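You operate a simulated robot arm through the tools that you are given. There is no shell and no other tool. Be economical: measure what you need, move in short steps, check, and stop when the job is done.

You are at the controls of a simulated robot arm. One attempt, no reset.

TASK
Put things in order on the table. At the end: the purple pawn from the table stands on top of the yellow dictionary; the brown dice cup stands where the beige month block (marked "JULY") stood; the yellow clothes peg from the table stands where the brown dice cup stood; the blue watch from the table stands on top of the purple block; the beige month block from the table stands on top of the blue pad; whatever was shut is shut again. Leave all else as you found it, and nothing knocked over.

Only the result counts: the job must be done as asked and must still hold three seconds after the hand-in. Knocking over, shifting, dropping, spilling or breaking anything else fails it.

THE ROBOT
A 5-joint arm with a two-finger parallel gripper, fixed in place. Base frame: the origin is at the foot of the arm, x ahead of it, y to its left, z up; the work surface is at about z = 0. Units: m, rad, N and s.
With the tool pointing down near the work surface it reaches from about 0.26 to 0.6 m from the base axis. Its first joint turns from -1.152 to 1.152 rad. The tool tilts only in the upright plane through the base axis and itself; it spins freely about its own axis. Payload 1.57 kg.
Tool frame: the origin (TCP) lies between the finger pads and is the grasp point; the fingertips stand 0.03 m ahead of it; z points along the fingers, y is the line along which they close. Largest opening 0.08 m; finger width 0.017, thickness 0.012; the body of the gripper, 0.04 by 0.082 m, starts 0.08 m behind the TCP.
Orientation is that of the tool frame in the base frame, as a unit quaternion [w, x, y, z]. With the fingers straight down and closing along the base's y, the tool's x points along the base's -x, its y along +y and its z along -z.

THE INTERFACE
- The arm moves only by the tool send_rows. Its argument "moves" is a list of rows, each an object of numbers (a shift or turn left out is 0, a gripper value left out holds the last): "x", "y", "z": the shift along the base's x, y, z in units of 200 mm (1.0 is 200 mm); "rx", "ry", "rz": the turn, a rotation vector about the base's x, y, z in units of 45 degrees (1.0 is 45 degrees); "gripper": the gripper command, from -1 (fully open) to 1 (shut), values between in proportion. In form: [{"x": .., "y": .., "z": .., "rx": .., "ry": .., "rz": .., "gripper": ..}, ...]. A call has 1 to 10 rows; each row is the pose to reach, as a shift and turn from the pose commanded when the call began. A call with a number of a shift or a turn outside -1 to 1 is refused whole. A row lasts 0.2 s, in which the tool goes at most 0.05 m and 0.15 rad; a call with a longer step from one row to the next is refused whole, and so is a gripper value outside its range. A pose out of reach is approached as far as the arm can. The call stops where the force on the tool passes 40 N (or 10 N more than at its start, if that is more) or the arm is blocked; 0.2 s more then pass. Each finger travels about 0.153 m/s and halts on what it meets, pressing with about 40 N; the grip force reading is that of the motor and also rises with nothing between the fingers. The clock runs only during rows and for 0.2 s after the last one: add rows that repeat a pose to give the fingers time. The reply holds the time, the measured pose of the TCP, the force on the tool along the base axes, the opening and the grip force, in the units named above and with some noise.
- Cameras (640 x 400 px; columns grow to the right, rows downward): "scene" is fixed at [0.0516, 0.4099, 0.523]; the picture's right is [-0.56, -0.83, 0.00], its down [-0.47, 0.32, -0.82] and it looks along [0.68, -0.46, -0.57] (base axes); focal length 295 px, centre (320, 200). "wrist" rides on the gripper at [0.072, -0.007, -0.122] in the tool frame; the picture's right is [0.09, 1.00, 0.00], its down [-0.84, 0.08, -0.54] and it looks along [-0.54, 0.05, 0.84] (tool axes); focal length 238 px, centre (320, 200). There is no depth. A picture from a camera that has moved, and an enlarged one, comes with that camera's place and axes in the base frame and with its lens.
- get_image(camera): a new picture of that camera. The clock stands still meanwhile.
- close_up(camera, box): a new picture of the part [left, top, right, bottom] of that camera's present view, enlarged. The clock stands still meanwhile.
- close_job(): hands the job in; it is judged then, once.

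Go step by step. Nothing tells you positions but the pictures and the camera data: compare them with the known pose of the tool, close in by small moves and look again before you grip or let go. The budget is 120 turns and 76 pictures, counting those below and the enlarged ones. Unless the task says otherwise, let go and move clear before handing in.

The tools are called as a command line: name --argument value ..., lists and objects as JSON in quotes. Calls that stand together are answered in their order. send_rows: Moves the arm, as the interface text tells. Its arguments: {"type":"object","properties":{"moves":{"type":"array","items":{"type":"object","properties":{"x":{"type":"number"},"y":{"type":"number"},"z":{"type":"number"},"rx":{"type":"number"},"ry":{"type":"number"},"rz":{"type":"number"},"gripper":{"type":"number"}}}}},"required":["moves"]} The other tools are called the same way: get_image (camera) takes a picture; close_up (camera, box) takes an enlarged picture of a part of a camera's view; close_job () hands the job in.

At the start:

```text
t: 0.0
eef_pos: [0.4174, -0.0186, 0.3106]
tcp_rot: [0.0, 0.0, 1.0, 0.0]
force: [-0.2, 0.3, 0.3]
opening: 0.0801
grasp_force: 0.0
```

scene: 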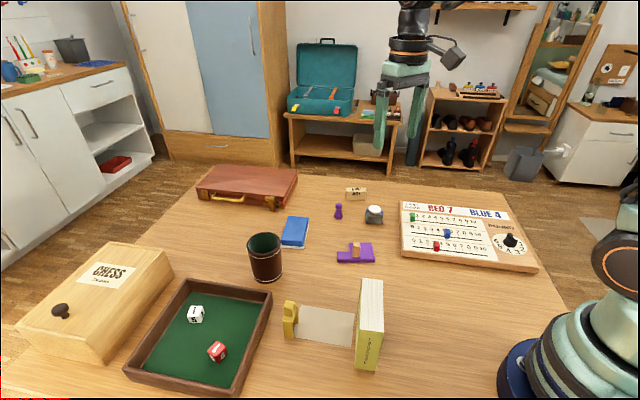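
wrist: 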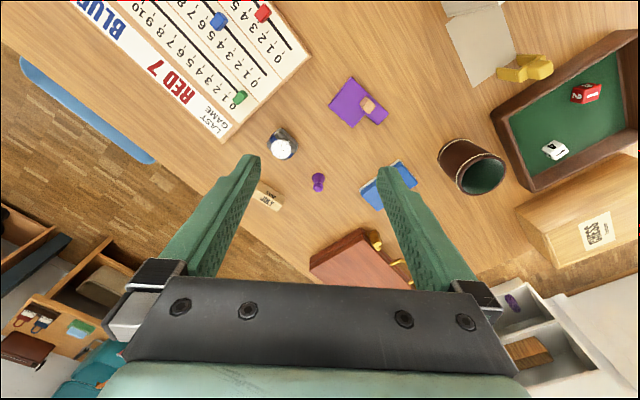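

I see the table with the pawn, watch, month block, dice cup, pad, purple block, dictionary and others. I'll enlarge the views to identify the items and measure.

close_up --camera "scene" --box '[230, 160, 430, 285]'

close_up --camera "scene" --box '[230, 260, 430, 385]'

close_up --camera "wrist" --box '[220, 60, 440, 260]'

```text
3.20 times, centred on (330, 222) of scene
camera zoom: at [0.0516, 0.4099, 0.523], right [-0.56, -0.83, 0.0], down [-0.47, 0.32, -0.82], along [0.68, -0.46, -0.57], focal length 944 px, centre (288, 128)
```

zoom: 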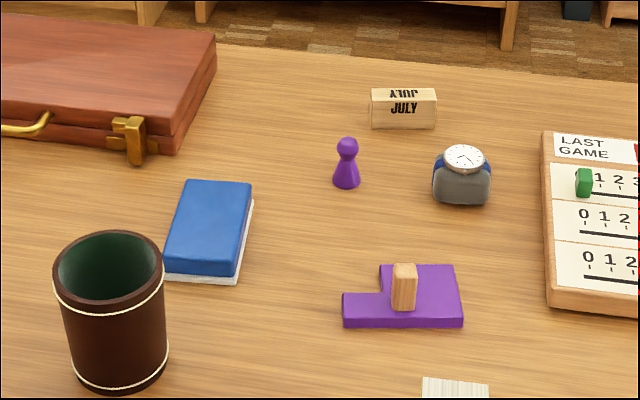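

```text
3.20 times, centred on (330, 322) of scene
camera zoom: at [0.0516, 0.4099, 0.523], right [-0.56, -0.83, 0.0], down [-0.47, 0.32, -0.82], along [0.68, -0.46, -0.57], focal length 944 px, centre (288, -192)
```

zoom: 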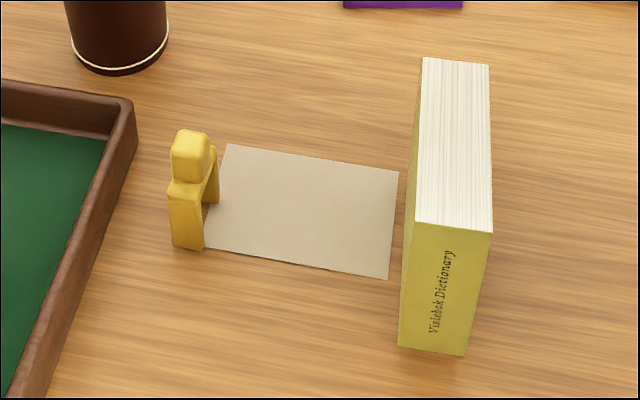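

```text
2.00 times, centred on (330, 160) of wrist
camera zoom: at [0.3465, -0.0237, 0.4332], right [-0.09, 1.0, 0.0], down [0.84, 0.08, 0.54], along [0.54, 0.05, -0.84], focal length 477 px, centre (300, 280)
```

zoom: 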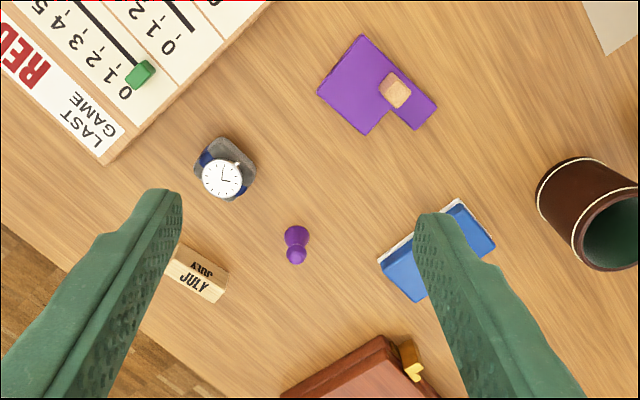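

The bearings from both views agree: pawn about (.573,-.007), watch (.505,-.083), month block (.61,-.10), cup (.49,.256), peg (.34,.28), dictionary top centre (.25,.174,.115). I move in over the pawn and watch for a closer look.

send_rows --moves '[{"x": 0.15, "y": -0.03, "z": -0.13}, {"x": 0.3, "y": -0.06, "z": -0.27}, {"x": 0.45, "y": -0.09, "z": -0.41}, {"x": 0.61, "y": -0.11, "z": -0.55}, {"x": 0.61, "y": -0.11, "z": -0.55}]'

get_image --camera "wrist"

```text
t: 1.2
eef_pos: [0.5404, -0.0396, 0.201]
tcp_rot: [0.001, 0.0, 1.0, -0.001]
force: [0.1, -0.9, 0.2]
opening: 0.08
grasp_force: 0.0
```

```text
70 pictures are left
camera wrist: at [0.4691, -0.0463, 0.3225], right [-0.09, 1.0, 0.0], down [0.84, 0.08, 0.54], along [0.54, 0.05, -0.84], focal length 238 px, centre (320, 200)
```

wrist: 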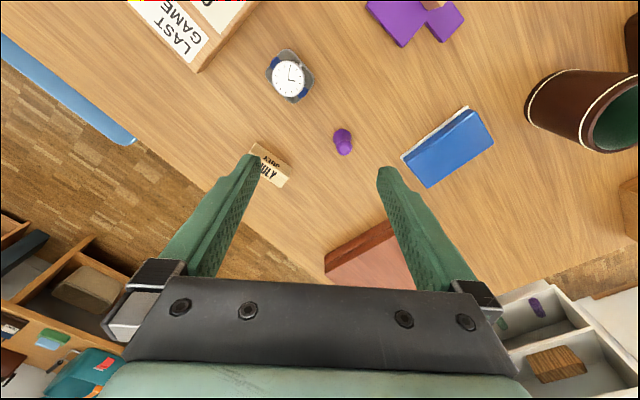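

close_up --camera "wrist" --box '[240, 30, 400, 200]'

close_up --camera "wrist" --box '[360, 0, 500, 200]'

```text
2.35 times, centred on (320, 115) of wrist
camera zoom: at [0.4691, -0.0463, 0.3225], right [-0.09, 1.0, 0.0], down [0.84, 0.08, 0.54], along [0.54, 0.05, -0.84], focal length 561 px, centre (320, 400)
```

zoom: 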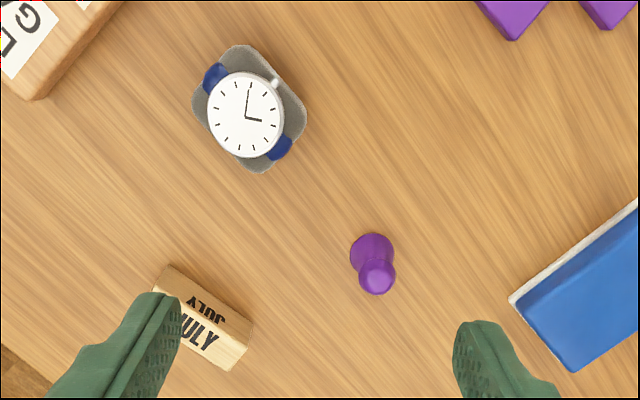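

```text
2.00 times, centred on (430, 100) of wrist
camera zoom: at [0.4691, -0.0463, 0.3225], right [-0.09, 1.0, 0.0], down [0.84, 0.08, 0.54], along [0.54, 0.05, -0.84], focal length 477 px, centre (100, 400)
```

zoom: 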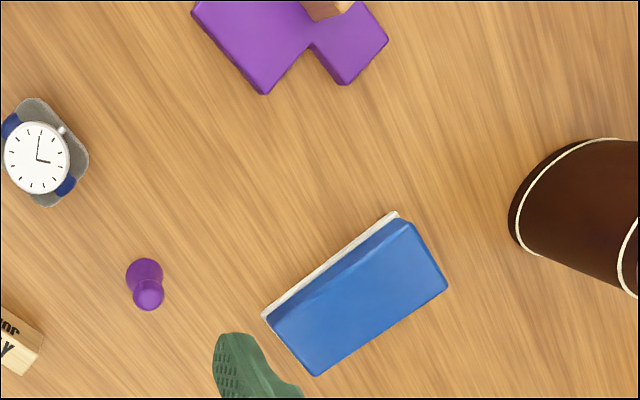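

Pawn base is at about (.571,-.007). I go down over it and close.

send_rows --moves '[{"x": 0.159, "y": 0.169, "z": -0.1, "gripper": -1}, {"x": 0.159, "y": 0.169, "z": -0.3}, {"x": 0.159, "y": 0.169, "z": -0.5}, {"x": 0.159, "y": 0.169, "z": -0.7}, {"x": 0.159, "y": 0.169, "z": -0.8}, {"x": 0.159, "y": 0.169, "z": -0.825}, {"x": 0.159, "y": 0.169, "z": -0.825}]'

get_image --camera "wrist"

```text
refused: row 1 steps farther than a row can; nothing moved
```

```text
67 pictures are left
camera wrist: at [0.4691, -0.0463, 0.3225], right [-0.09, 1.0, 0.0], down [0.84, 0.08, 0.54], along [0.54, 0.05, -0.84], focal length 238 px, centre (320, 200)
```

wrist: 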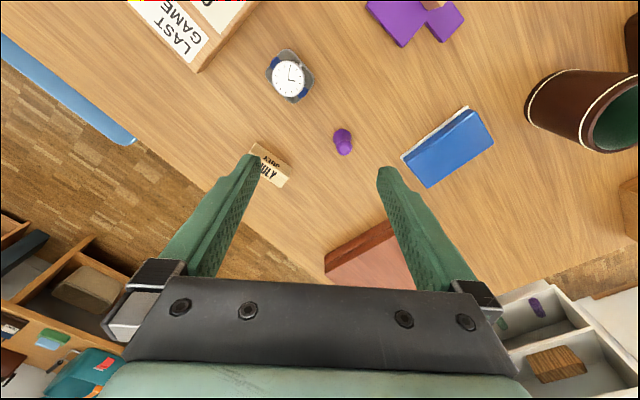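

The first row was too long a step; I split it.

send_rows --moves '[{"x": 0.08, "y": 0.085, "z": -0.08}, {"x": 0.159, "y": 0.169, "z": -0.2}, {"x": 0.159, "y": 0.169, "z": -0.4}, {"x": 0.159, "y": 0.169, "z": -0.6}, {"x": 0.159, "y": 0.169, "z": -0.75}, {"x": 0.159, "y": 0.169, "z": -0.82}, {"x": 0.159, "y": 0.169, "z": -0.82}]'

get_image --camera "wrist"

```text
t: 2.8
eef_pos: [0.5721, -0.0052, 0.0361]
tcp_rot: [-0.001, 0.001, 1.0, 0.0]
force: [-0.4, 0.5, 0.7]
opening: 0.08
grasp_force: 0.1
```

```text
66 pictures are left
camera wrist: at [0.5003, -0.0111, 0.1591], right [-0.09, 1.0, 0.0], down [0.84, 0.08, 0.54], along [0.54, 0.05, -0.84], focal length 238 px, centre (320, 200)
```

wrist: 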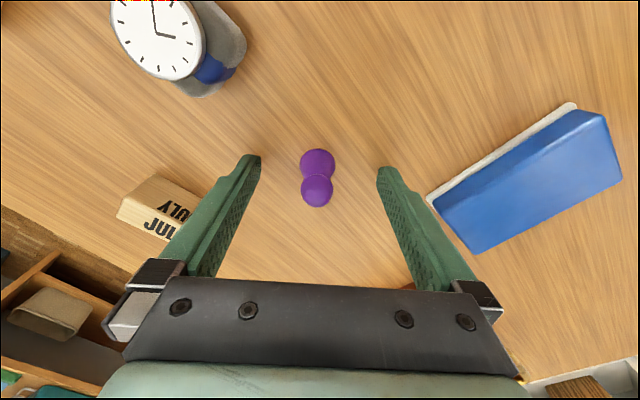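

Pawn is between the fingers; I close on it and lift a little.

send_rows --moves '[{"y": -0.008, "gripper": -0.2}, {"y": -0.008, "gripper": 0.4}, {"y": -0.008, "gripper": 1}, {"y": -0.008, "gripper": 1}, {"y": -0.008, "z": 0.2}, {"y": -0.008, "z": 0.4}, {"y": -0.008, "z": 0.6}, {"y": -0.008, "z": 0.8}, {"y": -0.008, "z": 0.95}]'

get_image --camera "wrist"

```text
t: 4.8
eef_pos: [0.5743, -0.0091, 0.2257]
tcp_rot: [0.001, -0.001, 1.0, 0.0]
force: [-0.9, 0.4, 0.5]
opening: 0.0182
grasp_force: 32.9
```

```text
65 pictures are left
camera wrist: at [0.5018, -0.0147, 0.3481], right [-0.09, 1.0, 0.0], down [0.84, 0.08, 0.54], along [0.54, 0.05, -0.84], focal length 238 px, centre (320, 200)
```

wrist: 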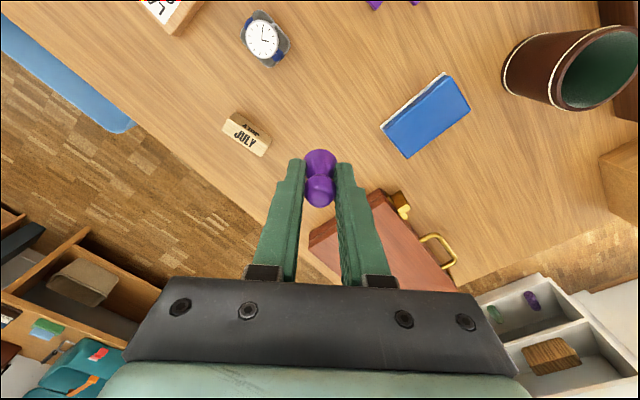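

Pawn held upright. I carry it high toward the dictionary and look.

send_rows --moves '[{"x": -0.2, "y": 0.11}, {"x": -0.4, "y": 0.22}, {"x": -0.6, "y": 0.33}, {"x": -0.8, "y": 0.44}, {"x": -1.0, "y": 0.55}]'

send_rows --moves '[{"x": -0.15, "y": 0.1}, {"x": -0.3, "y": 0.2}, {"x": -0.4, "y": 0.25}, {"x": -0.4, "y": 0.25}]'

get_image --camera "wrist"

get_image --camera "scene"

```text
t: 6.0
eef_pos: [0.3723, 0.102, 0.2287]
tcp_rot: [0.0, 0.001, 1.0, 0.0]
force: [0.2, 0.6, -0.8]
opening: 0.0183
grasp_force: 33.0
```

```text
t: 7.0
eef_pos: [0.2928, 0.1545, 0.2281]
tcp_rot: [0.0, 0.001, 1.0, -0.001]
force: [0.1, 0.4, -0.1]
opening: 0.0186
grasp_force: 33.0
```

```text
64 pictures are left
camera wrist: at [0.2207, 0.1482, 0.349], right [-0.09, 1.0, 0.0], down [0.84, 0.08, 0.54], along [0.54, 0.05, -0.84], focal length 238 px, centre (320, 200)
```

wrist: 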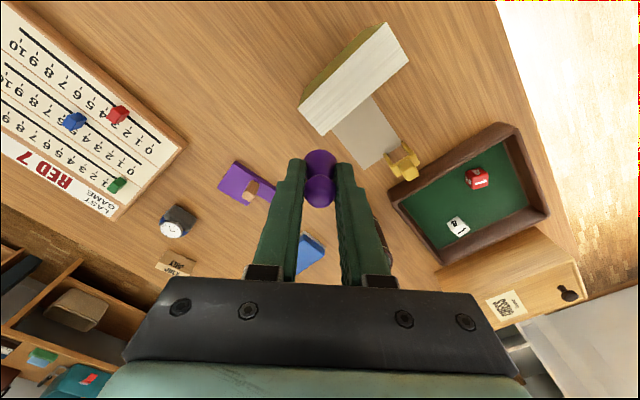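

```text
63 pictures are left
```

scene: 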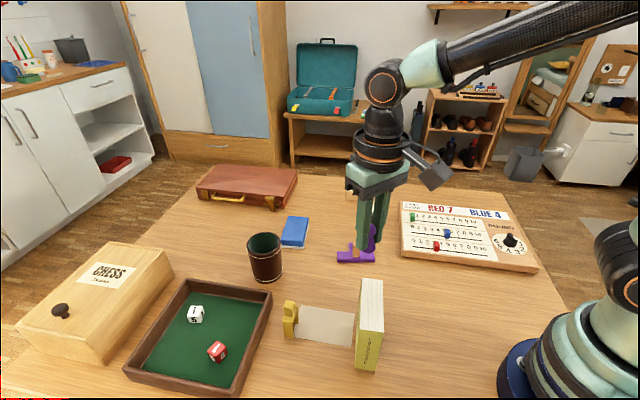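

close_up --camera "wrist" --box '[270, 0, 430, 160]'

```text
2.50 times, centred on (350, 80) of wrist
camera zoom: at [0.2207, 0.1482, 0.349], right [-0.09, 1.0, 0.0], down [0.84, 0.08, 0.54], along [0.54, 0.05, -0.84], focal length 596 px, centre (245, 500)
```

zoom: 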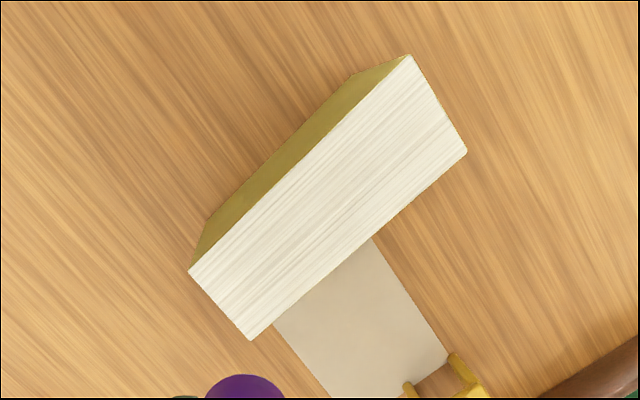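

Dictionary top is at z≈.120, centre about (.248,.176). I move the pawn above it and pause just over the top.

send_rows --moves '[{"x": -0.1, "y": 0.05}, {"x": -0.191, "y": 0.097}, {"x": -0.191, "y": 0.097, "z": -0.13}, {"x": -0.191, "y": 0.097, "z": -0.258}, {"x": -0.191, "y": 0.097, "z": -0.308}, {"x": -0.191, "y": 0.097, "z": -0.308}, {"x": -0.191, "y": 0.097, "z": -0.308}]'

close_up --camera "scene" --box '[310, 230, 430, 350]'

get_image --camera "wrist"

```text
t: 8.6
eef_pos: [0.2536, 0.171, 0.1666]
tcp_rot: [0.0, 0.001, 1.0, 0.0]
force: [0.5, -0.6, -0.3]
opening: 0.0183
grasp_force: 32.8
```

```text
3.33 times, centred on (370, 290) of scene
camera zoom: at [0.0516, 0.4099, 0.523], right [-0.56, -0.83, 0.0], down [-0.47, 0.32, -0.82], along [0.68, -0.46, -0.57], focal length 983 px, centre (153, -100)
```

zoom: 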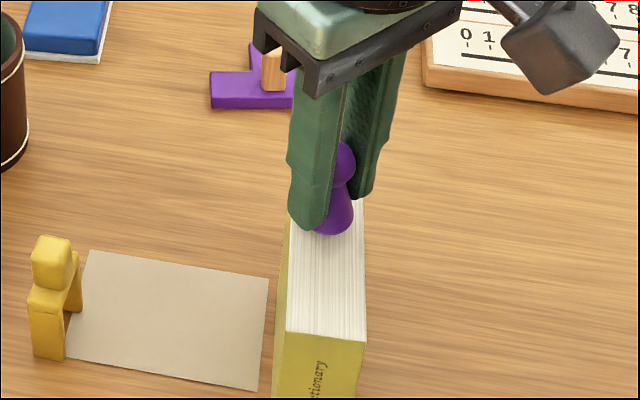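

```text
60 pictures are left
camera wrist: at [0.1818, 0.1662, 0.2879], right [-0.09, 1.0, 0.0], down [0.84, 0.08, 0.54], along [0.54, 0.05, -0.84], focal length 238 px, centre (320, 200)
```

wrist: 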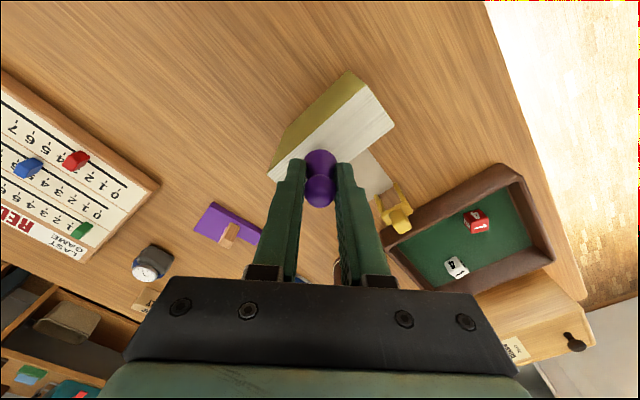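

Centred on the book. Lower and release.

send_rows --moves '[{"z": -0.025}, {"z": -0.044}, {"z": -0.046}, {"z": -0.046}]'

close_up --camera "scene" --box '[330, 230, 410, 330]'

```text
t: 9.6
eef_pos: [0.2537, 0.1722, 0.1557]
tcp_rot: [0.0, 0.0, 1.0, 0.0]
force: [0.1, 0.7, -0.4]
opening: 0.0183
grasp_force: 32.1
```

```text
4.00 times, centred on (370, 280) of scene
camera zoom: at [0.0516, 0.4099, 0.523], right [-0.56, -0.83, 0.0], down [-0.47, 0.32, -0.82], along [0.68, -0.46, -0.57], focal length 1179 px, centre (120, -120)
```

zoom: 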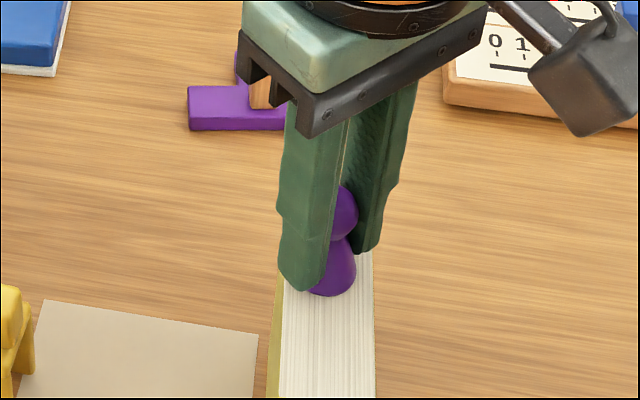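

send_rows --moves '[{"z": -0.006}, {"z": -0.006}]'

send_rows --moves '[{"z": -0.006}, {"z": -0.006}]'

```text
t: 10.2
eef_pos: [0.2543, 0.1714, 0.1552]
tcp_rot: [0.002, -0.001, 1.0, 0.0]
force: [-1.3, 0.2, 5.7]
opening: 0.018
grasp_force: 32.0
```

```text
t: 10.8
eef_pos: [0.2559, 0.1724, 0.1558]
tcp_rot: [0.001, 0.001, 1.0, 0.001]
force: [-2.7, -2.7, 29.5]
opening: 0.0181
grasp_force: 32.7
```

Contact found; I ease back a millimetre, open gently, and rise.

send_rows --moves '[{"z": 0.005}, {"z": 0.005, "gripper": 0.3}, {"z": 0.005, "gripper": -0.1}, {"z": 0.005, "gripper": -0.1}, {"z": 0.15, "gripper": -0.1}, {"z": 0.35}, {"z": 0.5}]'

get_image --camera "scene"

```text
t: 12.4
eef_pos: [0.2534, 0.1727, 0.2554]
tcp_rot: [0.0, 0.0, 1.0, 0.001]
force: [0.6, 0.2, 0.1]
opening: 0.0439
grasp_force: 0.1
```

```text
58 pictures are left
```

scene: 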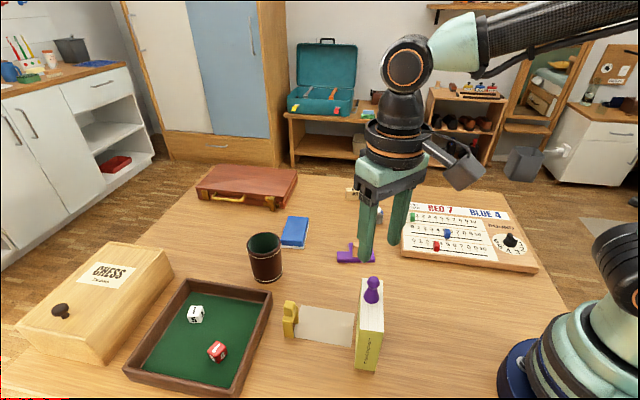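

Pawn stands on the dictionary. Next the watch: I go over it.

send_rows --moves '[{"x": 0.16, "y": -0.17}, {"x": 0.32, "y": -0.34}, {"x": 0.48, "y": -0.51}, {"x": 0.64, "y": -0.67, "gripper": -1}, {"x": 0.78, "y": -0.82}, {"x": 0.93, "y": -0.97}]'

send_rows --moves '[{"x": 0.12, "y": -0.12, "z": -0.1}, {"x": 0.23, "y": -0.24, "z": -0.25}, {"x": 0.24, "y": -0.31, "z": -0.42}, {"x": 0.24, "y": -0.31, "z": -0.42}, {"x": 0.24, "y": -0.31, "z": -0.42}]'

get_image --camera "wrist"

close_up --camera "scene" --box '[330, 180, 410, 270]'

```text
t: 13.8
eef_pos: [0.442, -0.0235, 0.2542]
tcp_rot: [0.0, 0.0, 1.0, 0.0]
force: [-0.4, -0.3, -0.3]
opening: 0.08
grasp_force: 0.1
```

```text
t: 15.0
eef_pos: [0.4902, -0.0836, 0.1719]
tcp_rot: [0.0, 0.0, 1.0, -0.001]
force: [-0.4, -0.4, 0.8]
opening: 0.0799
grasp_force: 0.1
```

```text
57 pictures are left
camera wrist: at [0.4175, -0.0895, 0.2937], right [-0.09, 1.0, 0.0], down [0.84, 0.08, 0.54], along [0.54, 0.05, -0.84], focal length 238 px, centre (320, 200)
```

wrist: 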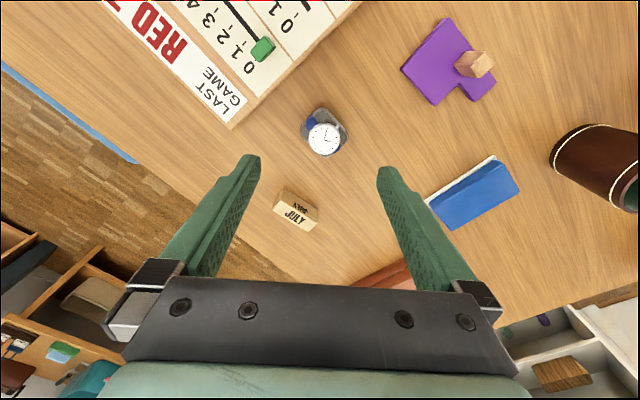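

```text
4.44 times, centred on (370, 225) of scene
camera zoom: at [0.0516, 0.4099, 0.523], right [-0.56, -0.83, 0.0], down [-0.47, 0.32, -0.82], along [0.68, -0.46, -0.57], focal length 1310 px, centre (98, 89)
```

zoom: 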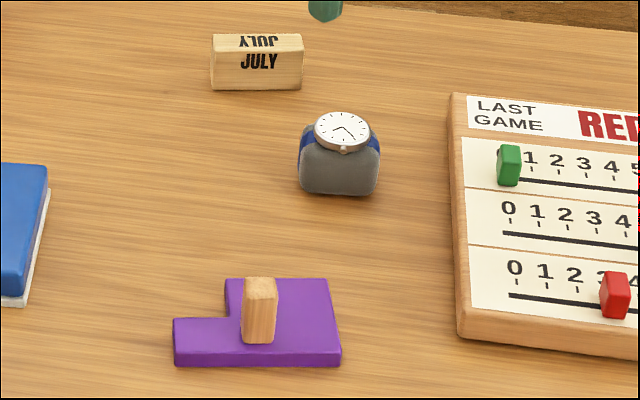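

close_up --camera "wrist" --box '[265, 95, 385, 240]'

close_up --camera "wrist" --box '[390, 0, 520, 110]'

```text
2.76 times, centred on (325, 168) of wrist
camera zoom: at [0.4175, -0.0895, 0.2937], right [-0.09, 1.0, 0.0], down [0.84, 0.08, 0.54], along [0.54, 0.05, -0.84], focal length 658 px, centre (306, 290)
```

zoom: 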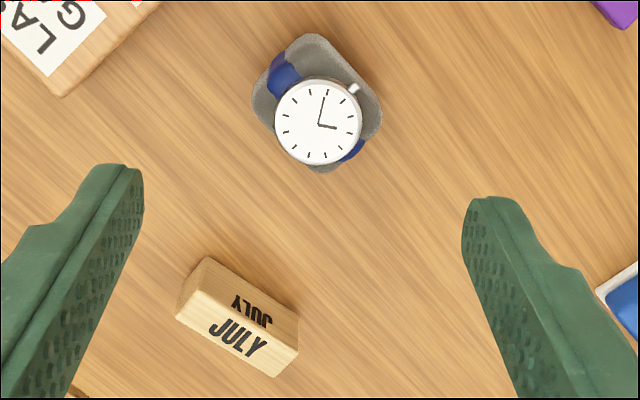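

```text
3.64 times, centred on (455, 55) of wrist
camera zoom: at [0.4175, -0.0895, 0.2937], right [-0.09, 1.0, 0.0], down [0.84, 0.08, 0.54], along [0.54, 0.05, -0.84], focal length 867 px, centre (-171, 727)
```

zoom: 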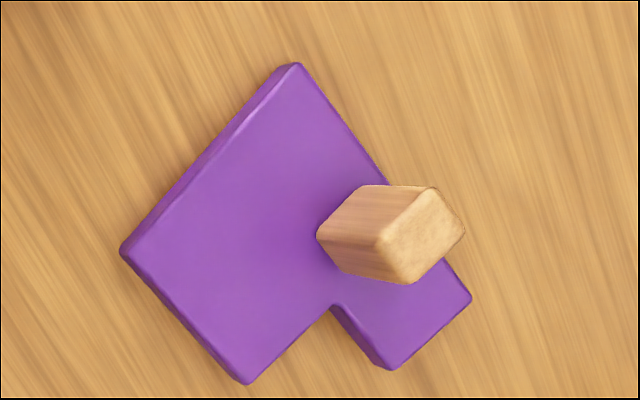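

The watch sits on a grey cushion (~.05 × .045), angled about 48°. I turn the fingers to close along that direction and come closer.

send_rows --moves '[{"x": 0.02, "rz": -0.18}, {"x": 0.04, "rz": -0.36}, {"x": 0.06, "rz": -0.54, "z": -0.06}, {"x": 0.08, "rz": -0.72, "z": -0.12}, {"x": 0.1, "rz": -0.9, "z": -0.18}, {"x": 0.11, "y": 0.015, "rz": -0.93, "z": -0.25}, {"x": 0.11, "y": 0.015, "rz": -0.93, "z": -0.25}]'

get_image --camera "wrist"

close_up --camera "scene" --box '[330, 160, 430, 260]'

```text
t: 16.6
eef_pos: [0.51, -0.0807, 0.1203]
tcp_rot: [-0.001, 0.358, 0.934, 0.0]
force: [0.0, -0.2, -0.1]
opening: 0.0798
grasp_force: 0.0
```

```text
53 pictures are left
camera wrist: at [0.4521, -0.0365, 0.2418], right [0.6, 0.8, 0.0], down [0.67, -0.5, 0.54], along [0.44, -0.32, -0.84], focal length 238 px, centre (320, 200)
```

wrist: 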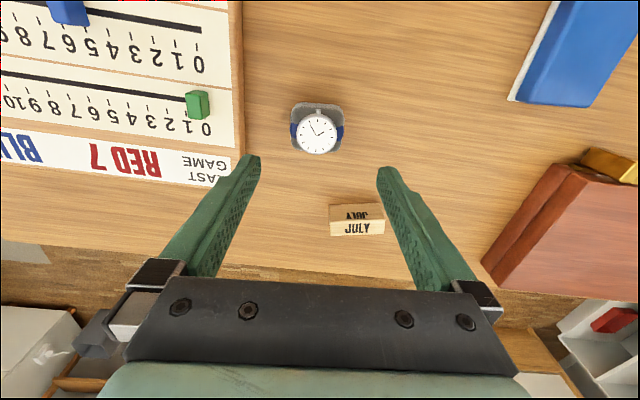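

```text
4.00 times, centred on (380, 210) of scene
camera zoom: at [0.0516, 0.4099, 0.523], right [-0.56, -0.83, 0.0], down [-0.47, 0.32, -0.82], along [0.68, -0.46, -0.57], focal length 1179 px, centre (80, 160)
```

zoom: 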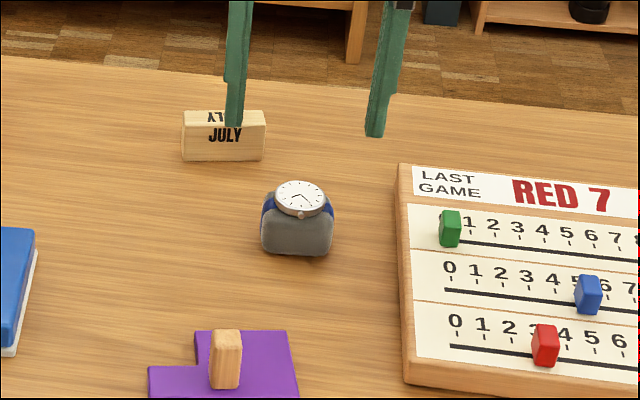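

send_rows --moves '[{"x": -0.02, "y": 0.015, "z": -0.08}, {"x": -0.02, "y": 0.015, "z": -0.17}, {"x": -0.02, "y": 0.015, "z": -0.17}]'

get_image --camera "wrist"

```text
t: 17.4
eef_pos: [0.5055, -0.0775, 0.085]
tcp_rot: [0.0, 0.358, 0.934, 0.0]
force: [-0.2, -0.3, -0.6]
opening: 0.08
grasp_force: 0.0
```

```text
51 pictures are left
camera wrist: at [0.4472, -0.0339, 0.2068], right [0.6, 0.8, 0.0], down [0.67, -0.5, 0.54], along [0.44, -0.32, -0.84], focal length 238 px, centre (320, 200)
```

wrist: 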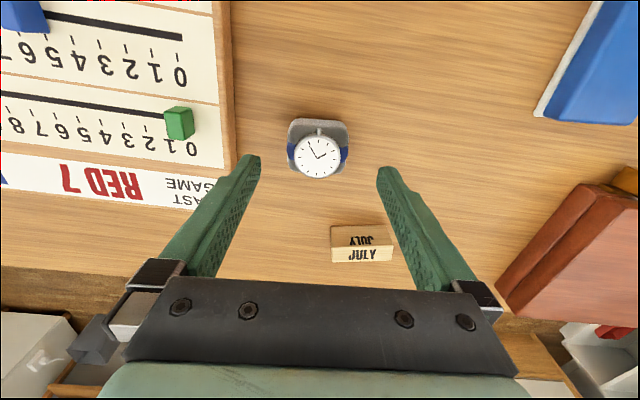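

send_rows --moves '[{"x": -0.009, "y": 0.007, "z": -0.1}, {"x": -0.009, "y": 0.007, "z": -0.2}, {"x": -0.009, "y": 0.007, "z": -0.245}, {"x": -0.009, "y": 0.007, "z": -0.245}]'

get_image --camera "wrist"

close_up --camera "scene" --box '[330, 160, 430, 260]'

```text
t: 18.4
eef_pos: [0.5053, -0.0779, 0.0371]
tcp_rot: [0.001, 0.357, 0.934, -0.001]
force: [-0.1, -0.1, 0.0]
opening: 0.08
grasp_force: 0.1
```

```text
50 pictures are left
camera wrist: at [0.4468, -0.0325, 0.1588], right [0.6, 0.8, 0.0], down [0.67, -0.5, 0.54], along [0.44, -0.32, -0.84], focal length 238 px, centre (320, 200)
```

wrist: 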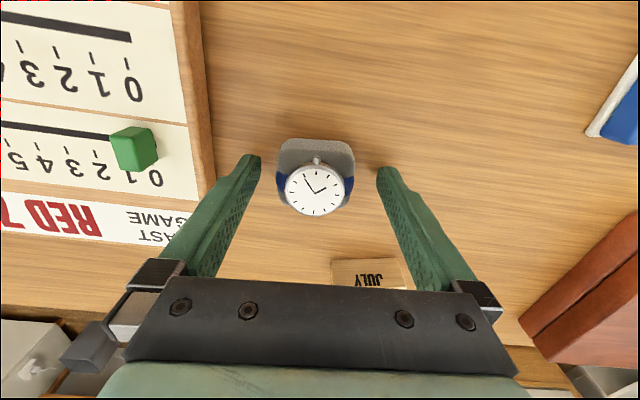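

```text
4.00 times, centred on (380, 210) of scene
camera zoom: at [0.0516, 0.4099, 0.523], right [-0.56, -0.83, 0.0], down [-0.47, 0.32, -0.82], along [0.68, -0.46, -0.57], focal length 1179 px, centre (80, 160)
```

zoom: 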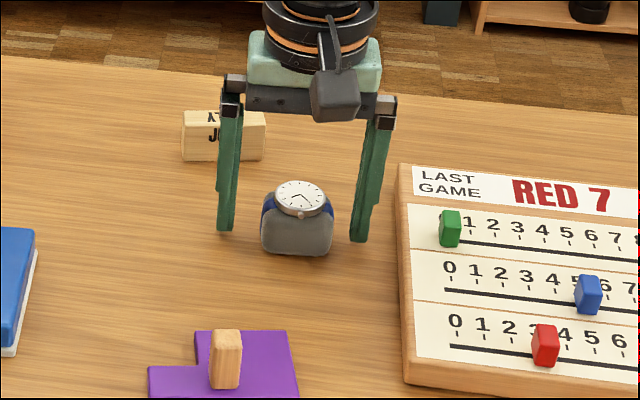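

Well framed. Close on the watch and lift.

send_rows --moves '[{"gripper": -0.4}, {"gripper": 0.2}, {"gripper": 1}, {"gripper": 1}, {"z": 0.05}, {"z": 0.2}, {"z": 0.4}, {"z": 0.5}]'

get_image --camera "wrist"

close_up --camera "scene" --box '[320, 140, 440, 260]'

```text
t: 20.2
eef_pos: [0.5037, -0.0774, 0.137]
tcp_rot: [0.001, 0.358, 0.934, 0.0]
force: [0.4, -0.7, -0.2]
opening: 0.0471
grasp_force: 40.4
```

```text
48 pictures are left
camera wrist: at [0.4463, -0.0347, 0.2601], right [0.6, 0.8, 0.0], down [0.67, -0.5, 0.54], along [0.44, -0.32, -0.84], focal length 238 px, centre (320, 200)
```

wrist: 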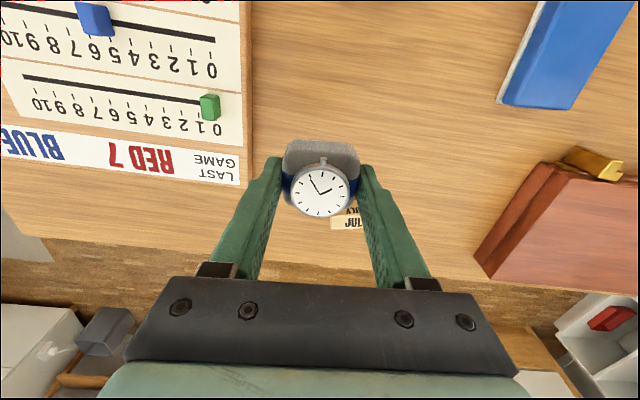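

```text
3.33 times, centred on (380, 200) of scene
camera zoom: at [0.0516, 0.4099, 0.523], right [-0.56, -0.83, 0.0], down [-0.47, 0.32, -0.82], along [0.68, -0.46, -0.57], focal length 983 px, centre (120, 200)
```

zoom: 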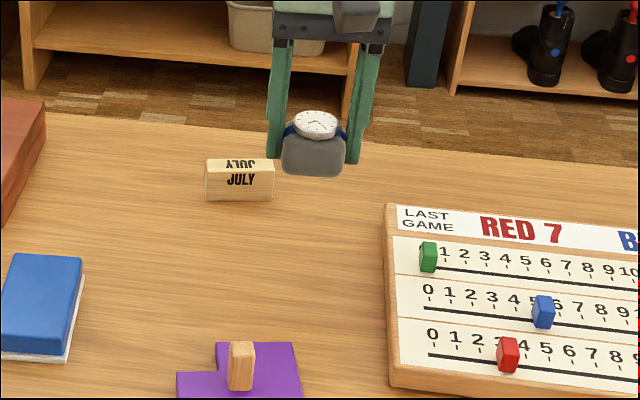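

Watch held. The free part of the purple block (beside the wooden peg) is centred near (.436,.024). I carry it there, turning to match the block.

send_rows --moves '[{"x": -0.1, "y": 0.15, "rz": 0.1}, {"x": -0.2, "y": 0.3, "rz": 0.19}, {"x": -0.3, "y": 0.45, "rz": 0.19}, {"x": -0.3355, "y": 0.508, "rz": 0.19}, {"x": -0.3355, "y": 0.508, "z": -0.15, "rz": 0.19}, {"x": -0.3355, "y": 0.508, "z": -0.3, "rz": 0.19}, {"x": -0.3355, "y": 0.508, "z": -0.3, "rz": 0.19}]'

get_image --camera "wrist"

close_up --camera "scene" --box '[315, 190, 405, 280]'

```text
t: 21.8
eef_pos: [0.4376, 0.0246, 0.0755]
tcp_rot: [0.001, 0.287, 0.958, 0.001]
force: [0.2, 0.5, -1.2]
opening: 0.0471
grasp_force: 39.9
```

```text
46 pictures are left
camera wrist: at [0.3735, 0.0585, 0.1971], right [0.47, 0.88, 0.0], down [0.74, -0.4, 0.54], along [0.48, -0.26, -0.84], focal length 238 px, centre (320, 200)
```

wrist: 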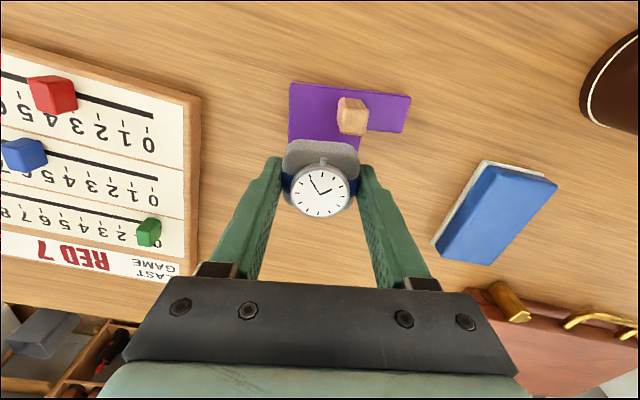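

```text
4.44 times, centred on (360, 235) of scene
camera zoom: at [0.0516, 0.4099, 0.523], right [-0.56, -0.83, 0.0], down [-0.47, 0.32, -0.82], along [0.68, -0.46, -0.57], focal length 1310 px, centre (142, 44)
```

zoom: 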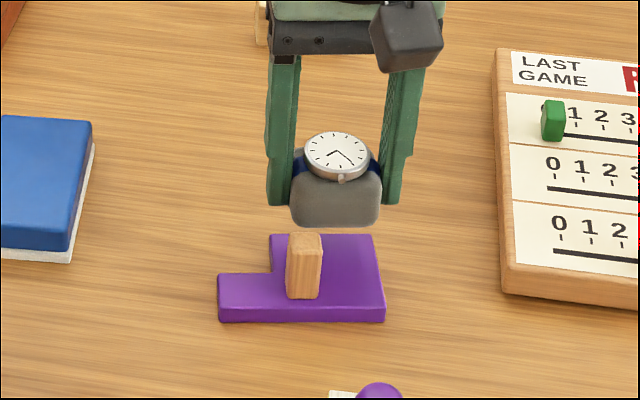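

Clearance to the peg is good. Slight shift, then lower to just above the block and feel for contact.

send_rows --moves '[{"x": -0.007, "y": 0.017, "z": -0.05}, {"x": -0.007, "y": 0.017, "z": -0.11}, {"x": -0.007, "y": 0.017, "z": -0.125}, {"x": -0.007, "y": 0.017, "z": -0.125}]'

send_rows --moves '[{"z": -0.007}, {"z": -0.007}]'

close_up --camera "scene" --box '[315, 190, 405, 280]'

```text
t: 22.8
eef_pos: [0.4367, 0.0275, 0.0519]
tcp_rot: [0.0, 0.288, 0.958, 0.0]
force: [-0.8, -0.7, 0.1]
opening: 0.0472
grasp_force: 40.3
```

```text
t: 23.4
eef_pos: [0.4365, 0.0273, 0.0503]
tcp_rot: [-0.001, 0.287, 0.958, 0.0]
force: [-0.3, -0.8, -1.6]
opening: 0.0469
grasp_force: 40.0
```

```text
4.44 times, centred on (360, 235) of scene
camera zoom: at [0.0516, 0.4099, 0.523], right [-0.56, -0.83, 0.0], down [-0.47, 0.32, -0.82], along [0.68, -0.46, -0.57], focal length 1310 px, centre (142, 44)
```

zoom: 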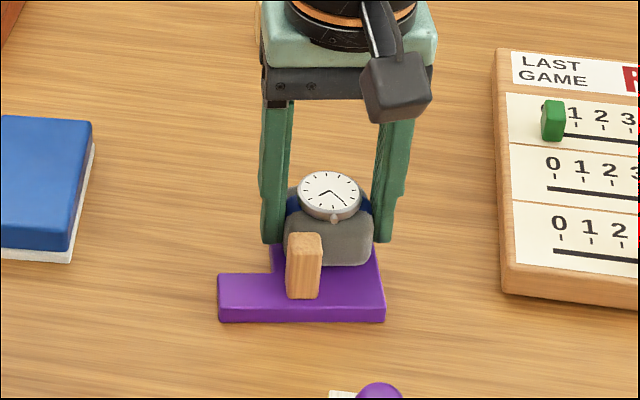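

send_rows --moves '[{"z": -0.007}, {"z": -0.007}]'

send_rows --moves '[{"z": -0.006}, {"z": -0.006}]'

```text
t: 24.0
eef_pos: [0.4358, 0.027, 0.049]
tcp_rot: [0.0, 0.287, 0.958, 0.0]
force: [-0.3, 0.8, 0.0]
opening: 0.0471
grasp_force: 40.1
```

```text
t: 24.6
eef_pos: [0.4346, 0.0276, 0.0487]
tcp_rot: [0.0, 0.287, 0.958, 0.0]
force: [-6.4, -5.2, 18.0]
opening: 0.0468
grasp_force: 39.6
```

Contact. Ease back slightly, release, rise.

send_rows --moves '[{"z": 0.003}, {"z": 0.003, "gripper": -0.3}, {"z": 0.003, "gripper": -0.7}, {"z": 0.003, "gripper": -0.7}, {"z": 0.1}, {"z": 0.3}, {"z": 0.5}]'

get_image --camera "wrist"

close_up --camera "scene" --box '[315, 190, 405, 280]'

```text
t: 26.2
eef_pos: [0.4355, 0.0261, 0.1501]
tcp_rot: [0.0, 0.287, 0.958, 0.0]
force: [-0.1, 0.5, 0.5]
opening: 0.0679
grasp_force: 0.1
```

```text
43 pictures are left
camera wrist: at [0.3721, 0.0607, 0.2715], right [0.47, 0.88, 0.0], down [0.74, -0.4, 0.54], along [0.48, -0.26, -0.84], focal length 238 px, centre (320, 200)
```

wrist: 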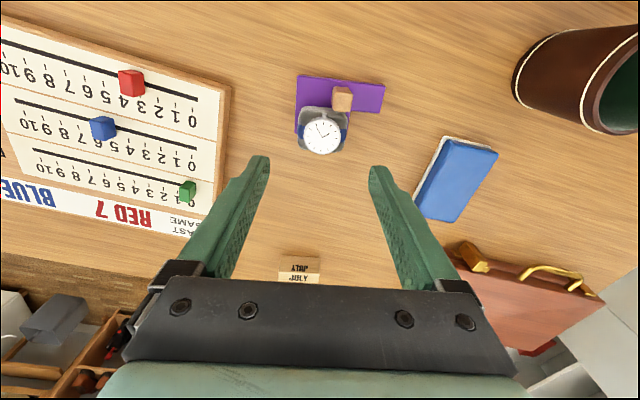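

```text
4.44 times, centred on (360, 235) of scene
camera zoom: at [0.0516, 0.4099, 0.523], right [-0.56, -0.83, 0.0], down [-0.47, 0.32, -0.82], along [0.68, -0.46, -0.57], focal length 1310 px, centre (142, 44)
```

zoom: 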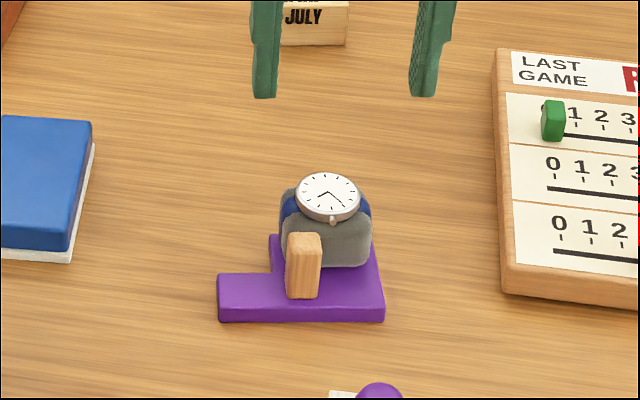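

Watch stands on the block beside the peg. Next the month block near (.612,-.108), at the edge of reach; I go over it with the fingers along its length.

send_rows --moves '[{"x": 0.17, "y": -0.13, "rz": 0.06, "gripper": -1}, {"x": 0.34, "y": -0.26, "rz": 0.06}, {"x": 0.51, "y": -0.39, "rz": 0.06}, {"x": 0.68, "y": -0.52, "rz": 0.06}, {"x": 0.8, "y": -0.61, "rz": 0.06}, {"x": 0.887, "y": -0.677, "rz": 0.06}, {"x": 0.887, "y": -0.677, "z": -0.15, "rz": 0.06}, {"x": 0.887, "y": -0.677, "z": -0.3, "rz": 0.06}, {"x": 0.887, "y": -0.677, "z": -0.3, "rz": 0.06}]'

get_image --camera "wrist"

close_up --camera "scene" --box '[310, 140, 400, 220]'

```text
t: 28.2
eef_pos: [0.5935, -0.1051, 0.0883]
tcp_rot: [-0.001, 0.264, 0.965, 0.0]
force: [-0.1, 0.4, -0.6]
opening: 0.08
grasp_force: 0.1
out of reach, approached as far as the arm can: row 5, 6, 7, 8, 9
```

```text
41 pictures are left
camera wrist: at [0.5276, -0.0728, 0.2096], right [0.43, 0.9, 0.0], down [0.76, -0.36, 0.54], along [0.49, -0.23, -0.84], focal length 238 px, centre (320, 200)
```

wrist: 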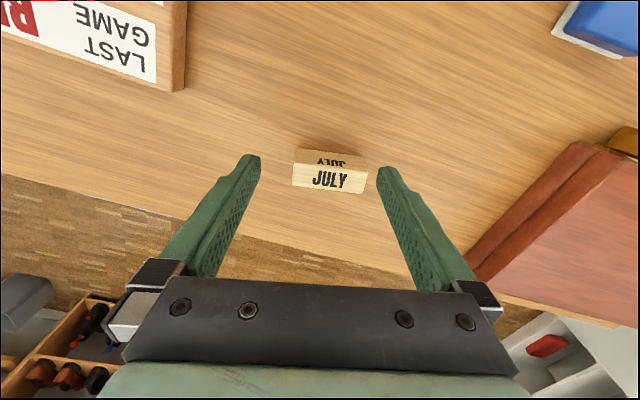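

```text
5.00 times, centred on (355, 180) of scene
camera zoom: at [0.0516, 0.4099, 0.523], right [-0.56, -0.83, 0.0], down [-0.47, 0.32, -0.82], along [0.68, -0.46, -0.57], focal length 1474 px, centre (145, 300)
```

zoom: 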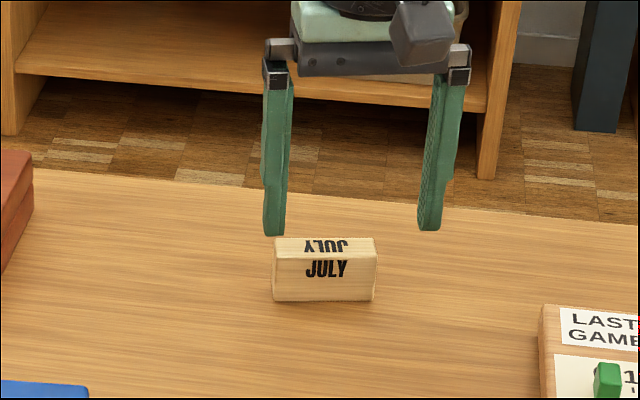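

Straight down, reach ends at .603, while the block is at (.6145,-.104). I'll tilt the tool outward by 10° to gain reach, and check.

send_rows --moves '[{"rx": -0.019, "ry": -0.11}, {"y": 0.01, "rx": -0.0373, "ry": -0.219}, {"y": 0.02, "rx": -0.0373, "ry": -0.219}, {"y": 0.02, "rx": -0.0373, "ry": -0.219}]'

get_image --camera "wrist"

```text
t: 29.2
eef_pos: [0.5949, -0.1001, 0.0882]
tcp_rot: [0.088, 0.263, 0.961, 0.009]
force: [0.3, -0.4, -0.4]
opening: 0.0802
grasp_force: 0.0
```

```text
39 pictures are left
camera wrist: at [0.5087, -0.0649, 0.1956], right [0.42, 0.9, 0.05], down [0.65, -0.34, 0.67], along [0.63, -0.26, -0.74], focal length 238 px, centre (320, 200)
```

wrist: 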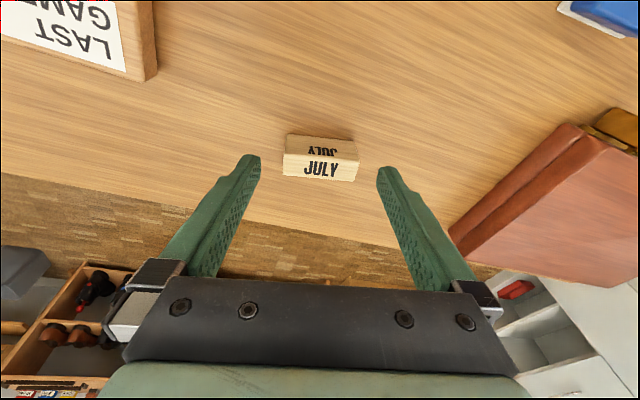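

The tilt works. Now move out to .6135 and down partway.

send_rows --moves '[{"x": 0.1, "y": -0.018}, {"x": 0.1, "y": -0.018, "z": -0.07}, {"x": 0.1, "y": -0.018, "z": -0.07}]'

get_image --camera "wrist"

```text
t: 30.0
eef_pos: [0.6136, -0.1026, 0.0748]
tcp_rot: [0.086, 0.262, 0.961, 0.008]
force: [0.7, -0.2, 0.2]
opening: 0.0802
grasp_force: 0.1
```

```text
38 pictures are left
camera wrist: at [0.5277, -0.0679, 0.182], right [0.42, 0.9, 0.05], down [0.65, -0.34, 0.67], along [0.63, -0.26, -0.74], focal length 238 px, centre (320, 200)
```

wrist: 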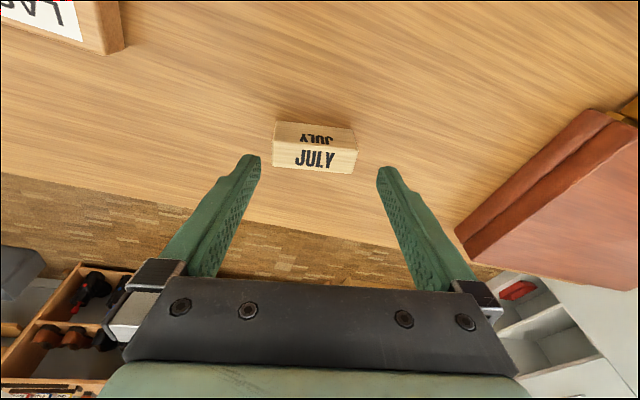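

send_rows --moves '[{"y": -0.012, "z": -0.08}, {"y": -0.012, "z": -0.16}, {"y": -0.012, "z": -0.186}, {"y": -0.012, "z": -0.186}]'

get_image --camera "wrist"

close_up --camera "scene" --box '[310, 140, 400, 220]'

```text
t: 31.0
eef_pos: [0.6122, -0.1056, 0.0372]
tcp_rot: [0.087, 0.263, 0.961, 0.008]
force: [0.8, -0.1, -0.6]
opening: 0.0801
grasp_force: 0.0
```

```text
37 pictures are left
camera wrist: at [0.5278, -0.0704, 0.1449], right [0.42, 0.9, 0.05], down [0.65, -0.34, 0.67], along [0.63, -0.26, -0.74], focal length 238 px, centre (320, 200)
```

wrist: 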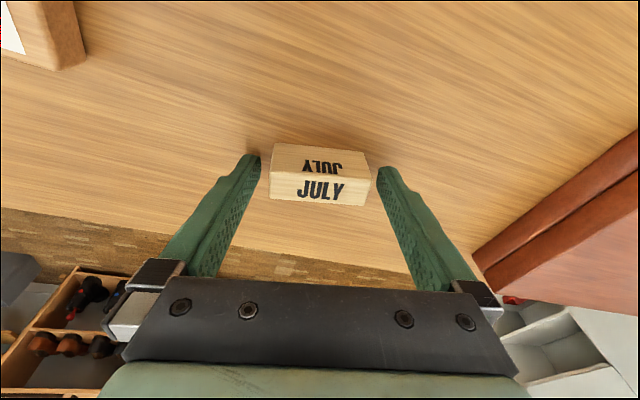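

```text
5.00 times, centred on (355, 180) of scene
camera zoom: at [0.0516, 0.4099, 0.523], right [-0.56, -0.83, 0.0], down [-0.47, 0.32, -0.82], along [0.68, -0.46, -0.57], focal length 1474 px, centre (145, 300)
```

zoom: 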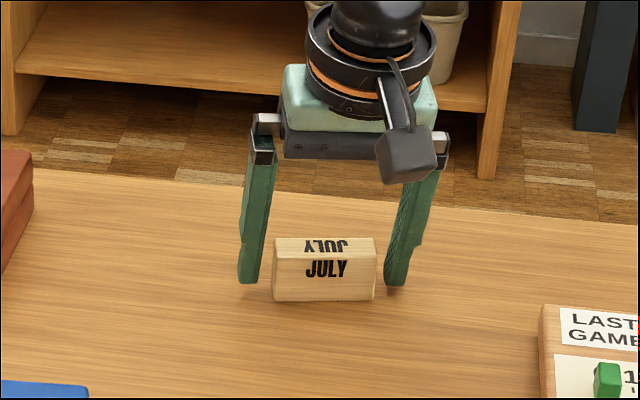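

Framed between the fingers. Close and lift.

send_rows --moves '[{"gripper": -0.7}, {"gripper": -0.4}, {"gripper": 1}, {"gripper": 1}, {"z": 0.03}, {"z": 0.15}, {"x": -0.1, "z": 0.3}, {"x": -0.2, "z": 0.45}]'

get_image --camera "wrist"

get_image --camera "scene"

```text
t: 32.8
eef_pos: [0.5736, -0.106, 0.126]
tcp_rot: [0.087, 0.263, 0.961, 0.007]
force: [-0.7, 0.0, -1.2]
opening: 0.0605
grasp_force: 39.7
```

```text
35 pictures are left
camera wrist: at [0.4884, -0.0699, 0.2354], right [0.43, 0.9, 0.04], down [0.65, -0.34, 0.67], along [0.62, -0.26, -0.74], focal length 238 px, centre (320, 200)
```

wrist: 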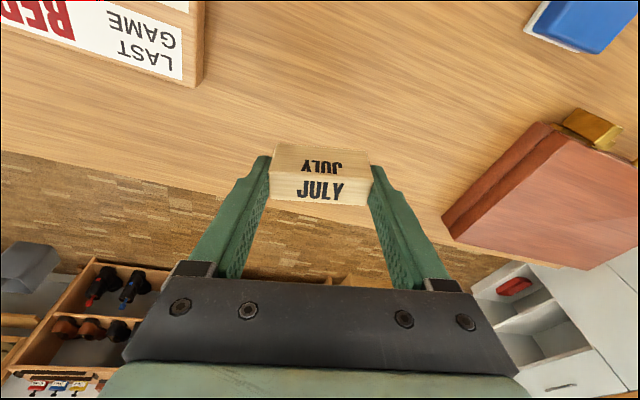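

```text
34 pictures are left
```

scene: 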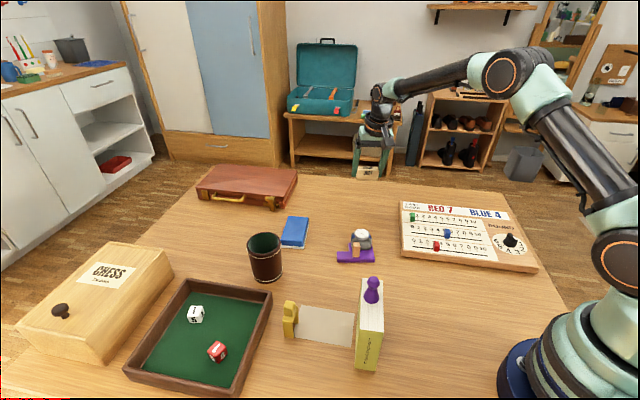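

Block held. Carry it to over the pad, turning with the bearing so the tilt stays in the arm's plane.

send_rows --moves '[{"y": 0.2, "rz": 0.086}, {"y": 0.4, "rz": 0.171}, {"y": 0.6, "rz": 0.257}, {"y": 0.8, "rz": 0.342}, {"y": 0.95, "rz": 0.405}]'

send_rows --moves '[{"x": -0.01, "y": 0.15, "rz": 0.06}, {"x": -0.013, "y": 0.25, "rz": 0.105}, {"x": -0.013, "y": 0.25, "z": -0.05, "rz": 0.105}, {"x": -0.013, "y": 0.25, "z": -0.1, "rz": 0.105}]'

get_image --camera "wrist"

close_up --camera "scene" --box '[250, 150, 370, 270]'

```text
t: 34.0
eef_pos: [0.573, 0.0843, 0.127]
tcp_rot: [0.083, 0.108, 0.99, 0.022]
force: [-0.5, 0.0, -1.1]
opening: 0.0606
grasp_force: 39.7
```

```text
t: 35.0
eef_pos: [0.5732, 0.1345, 0.106]
tcp_rot: [0.083, 0.066, 0.994, 0.025]
force: [0.2, -0.4, -1.2]
opening: 0.0606
grasp_force: 39.7
```

```text
33 pictures are left
camera wrist: at [0.4803, 0.1328, 0.215], right [0.04, 1.0, 0.05], down [0.74, -0.06, 0.67], along [0.68, 0.01, -0.74], focal length 238 px, centre (320, 200)
```

wrist: 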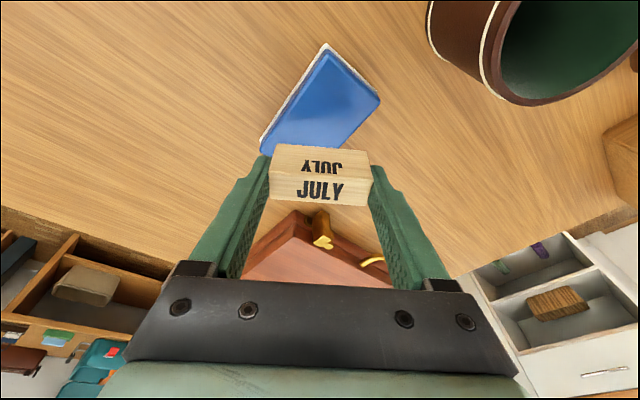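

```text
3.33 times, centred on (310, 210) of scene
camera zoom: at [0.0516, 0.4099, 0.523], right [-0.56, -0.83, 0.0], down [-0.47, 0.32, -0.82], along [0.68, -0.46, -0.57], focal length 983 px, centre (353, 167)
```

zoom: 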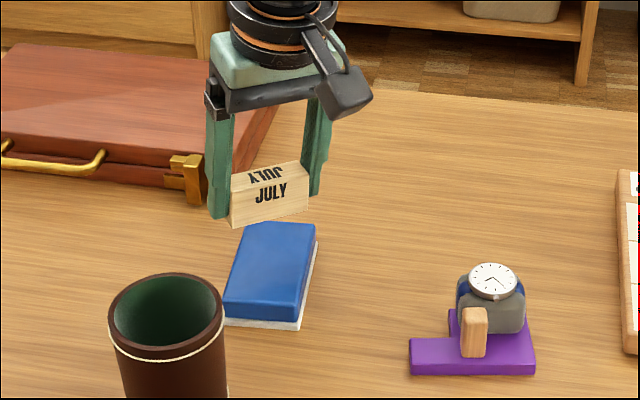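

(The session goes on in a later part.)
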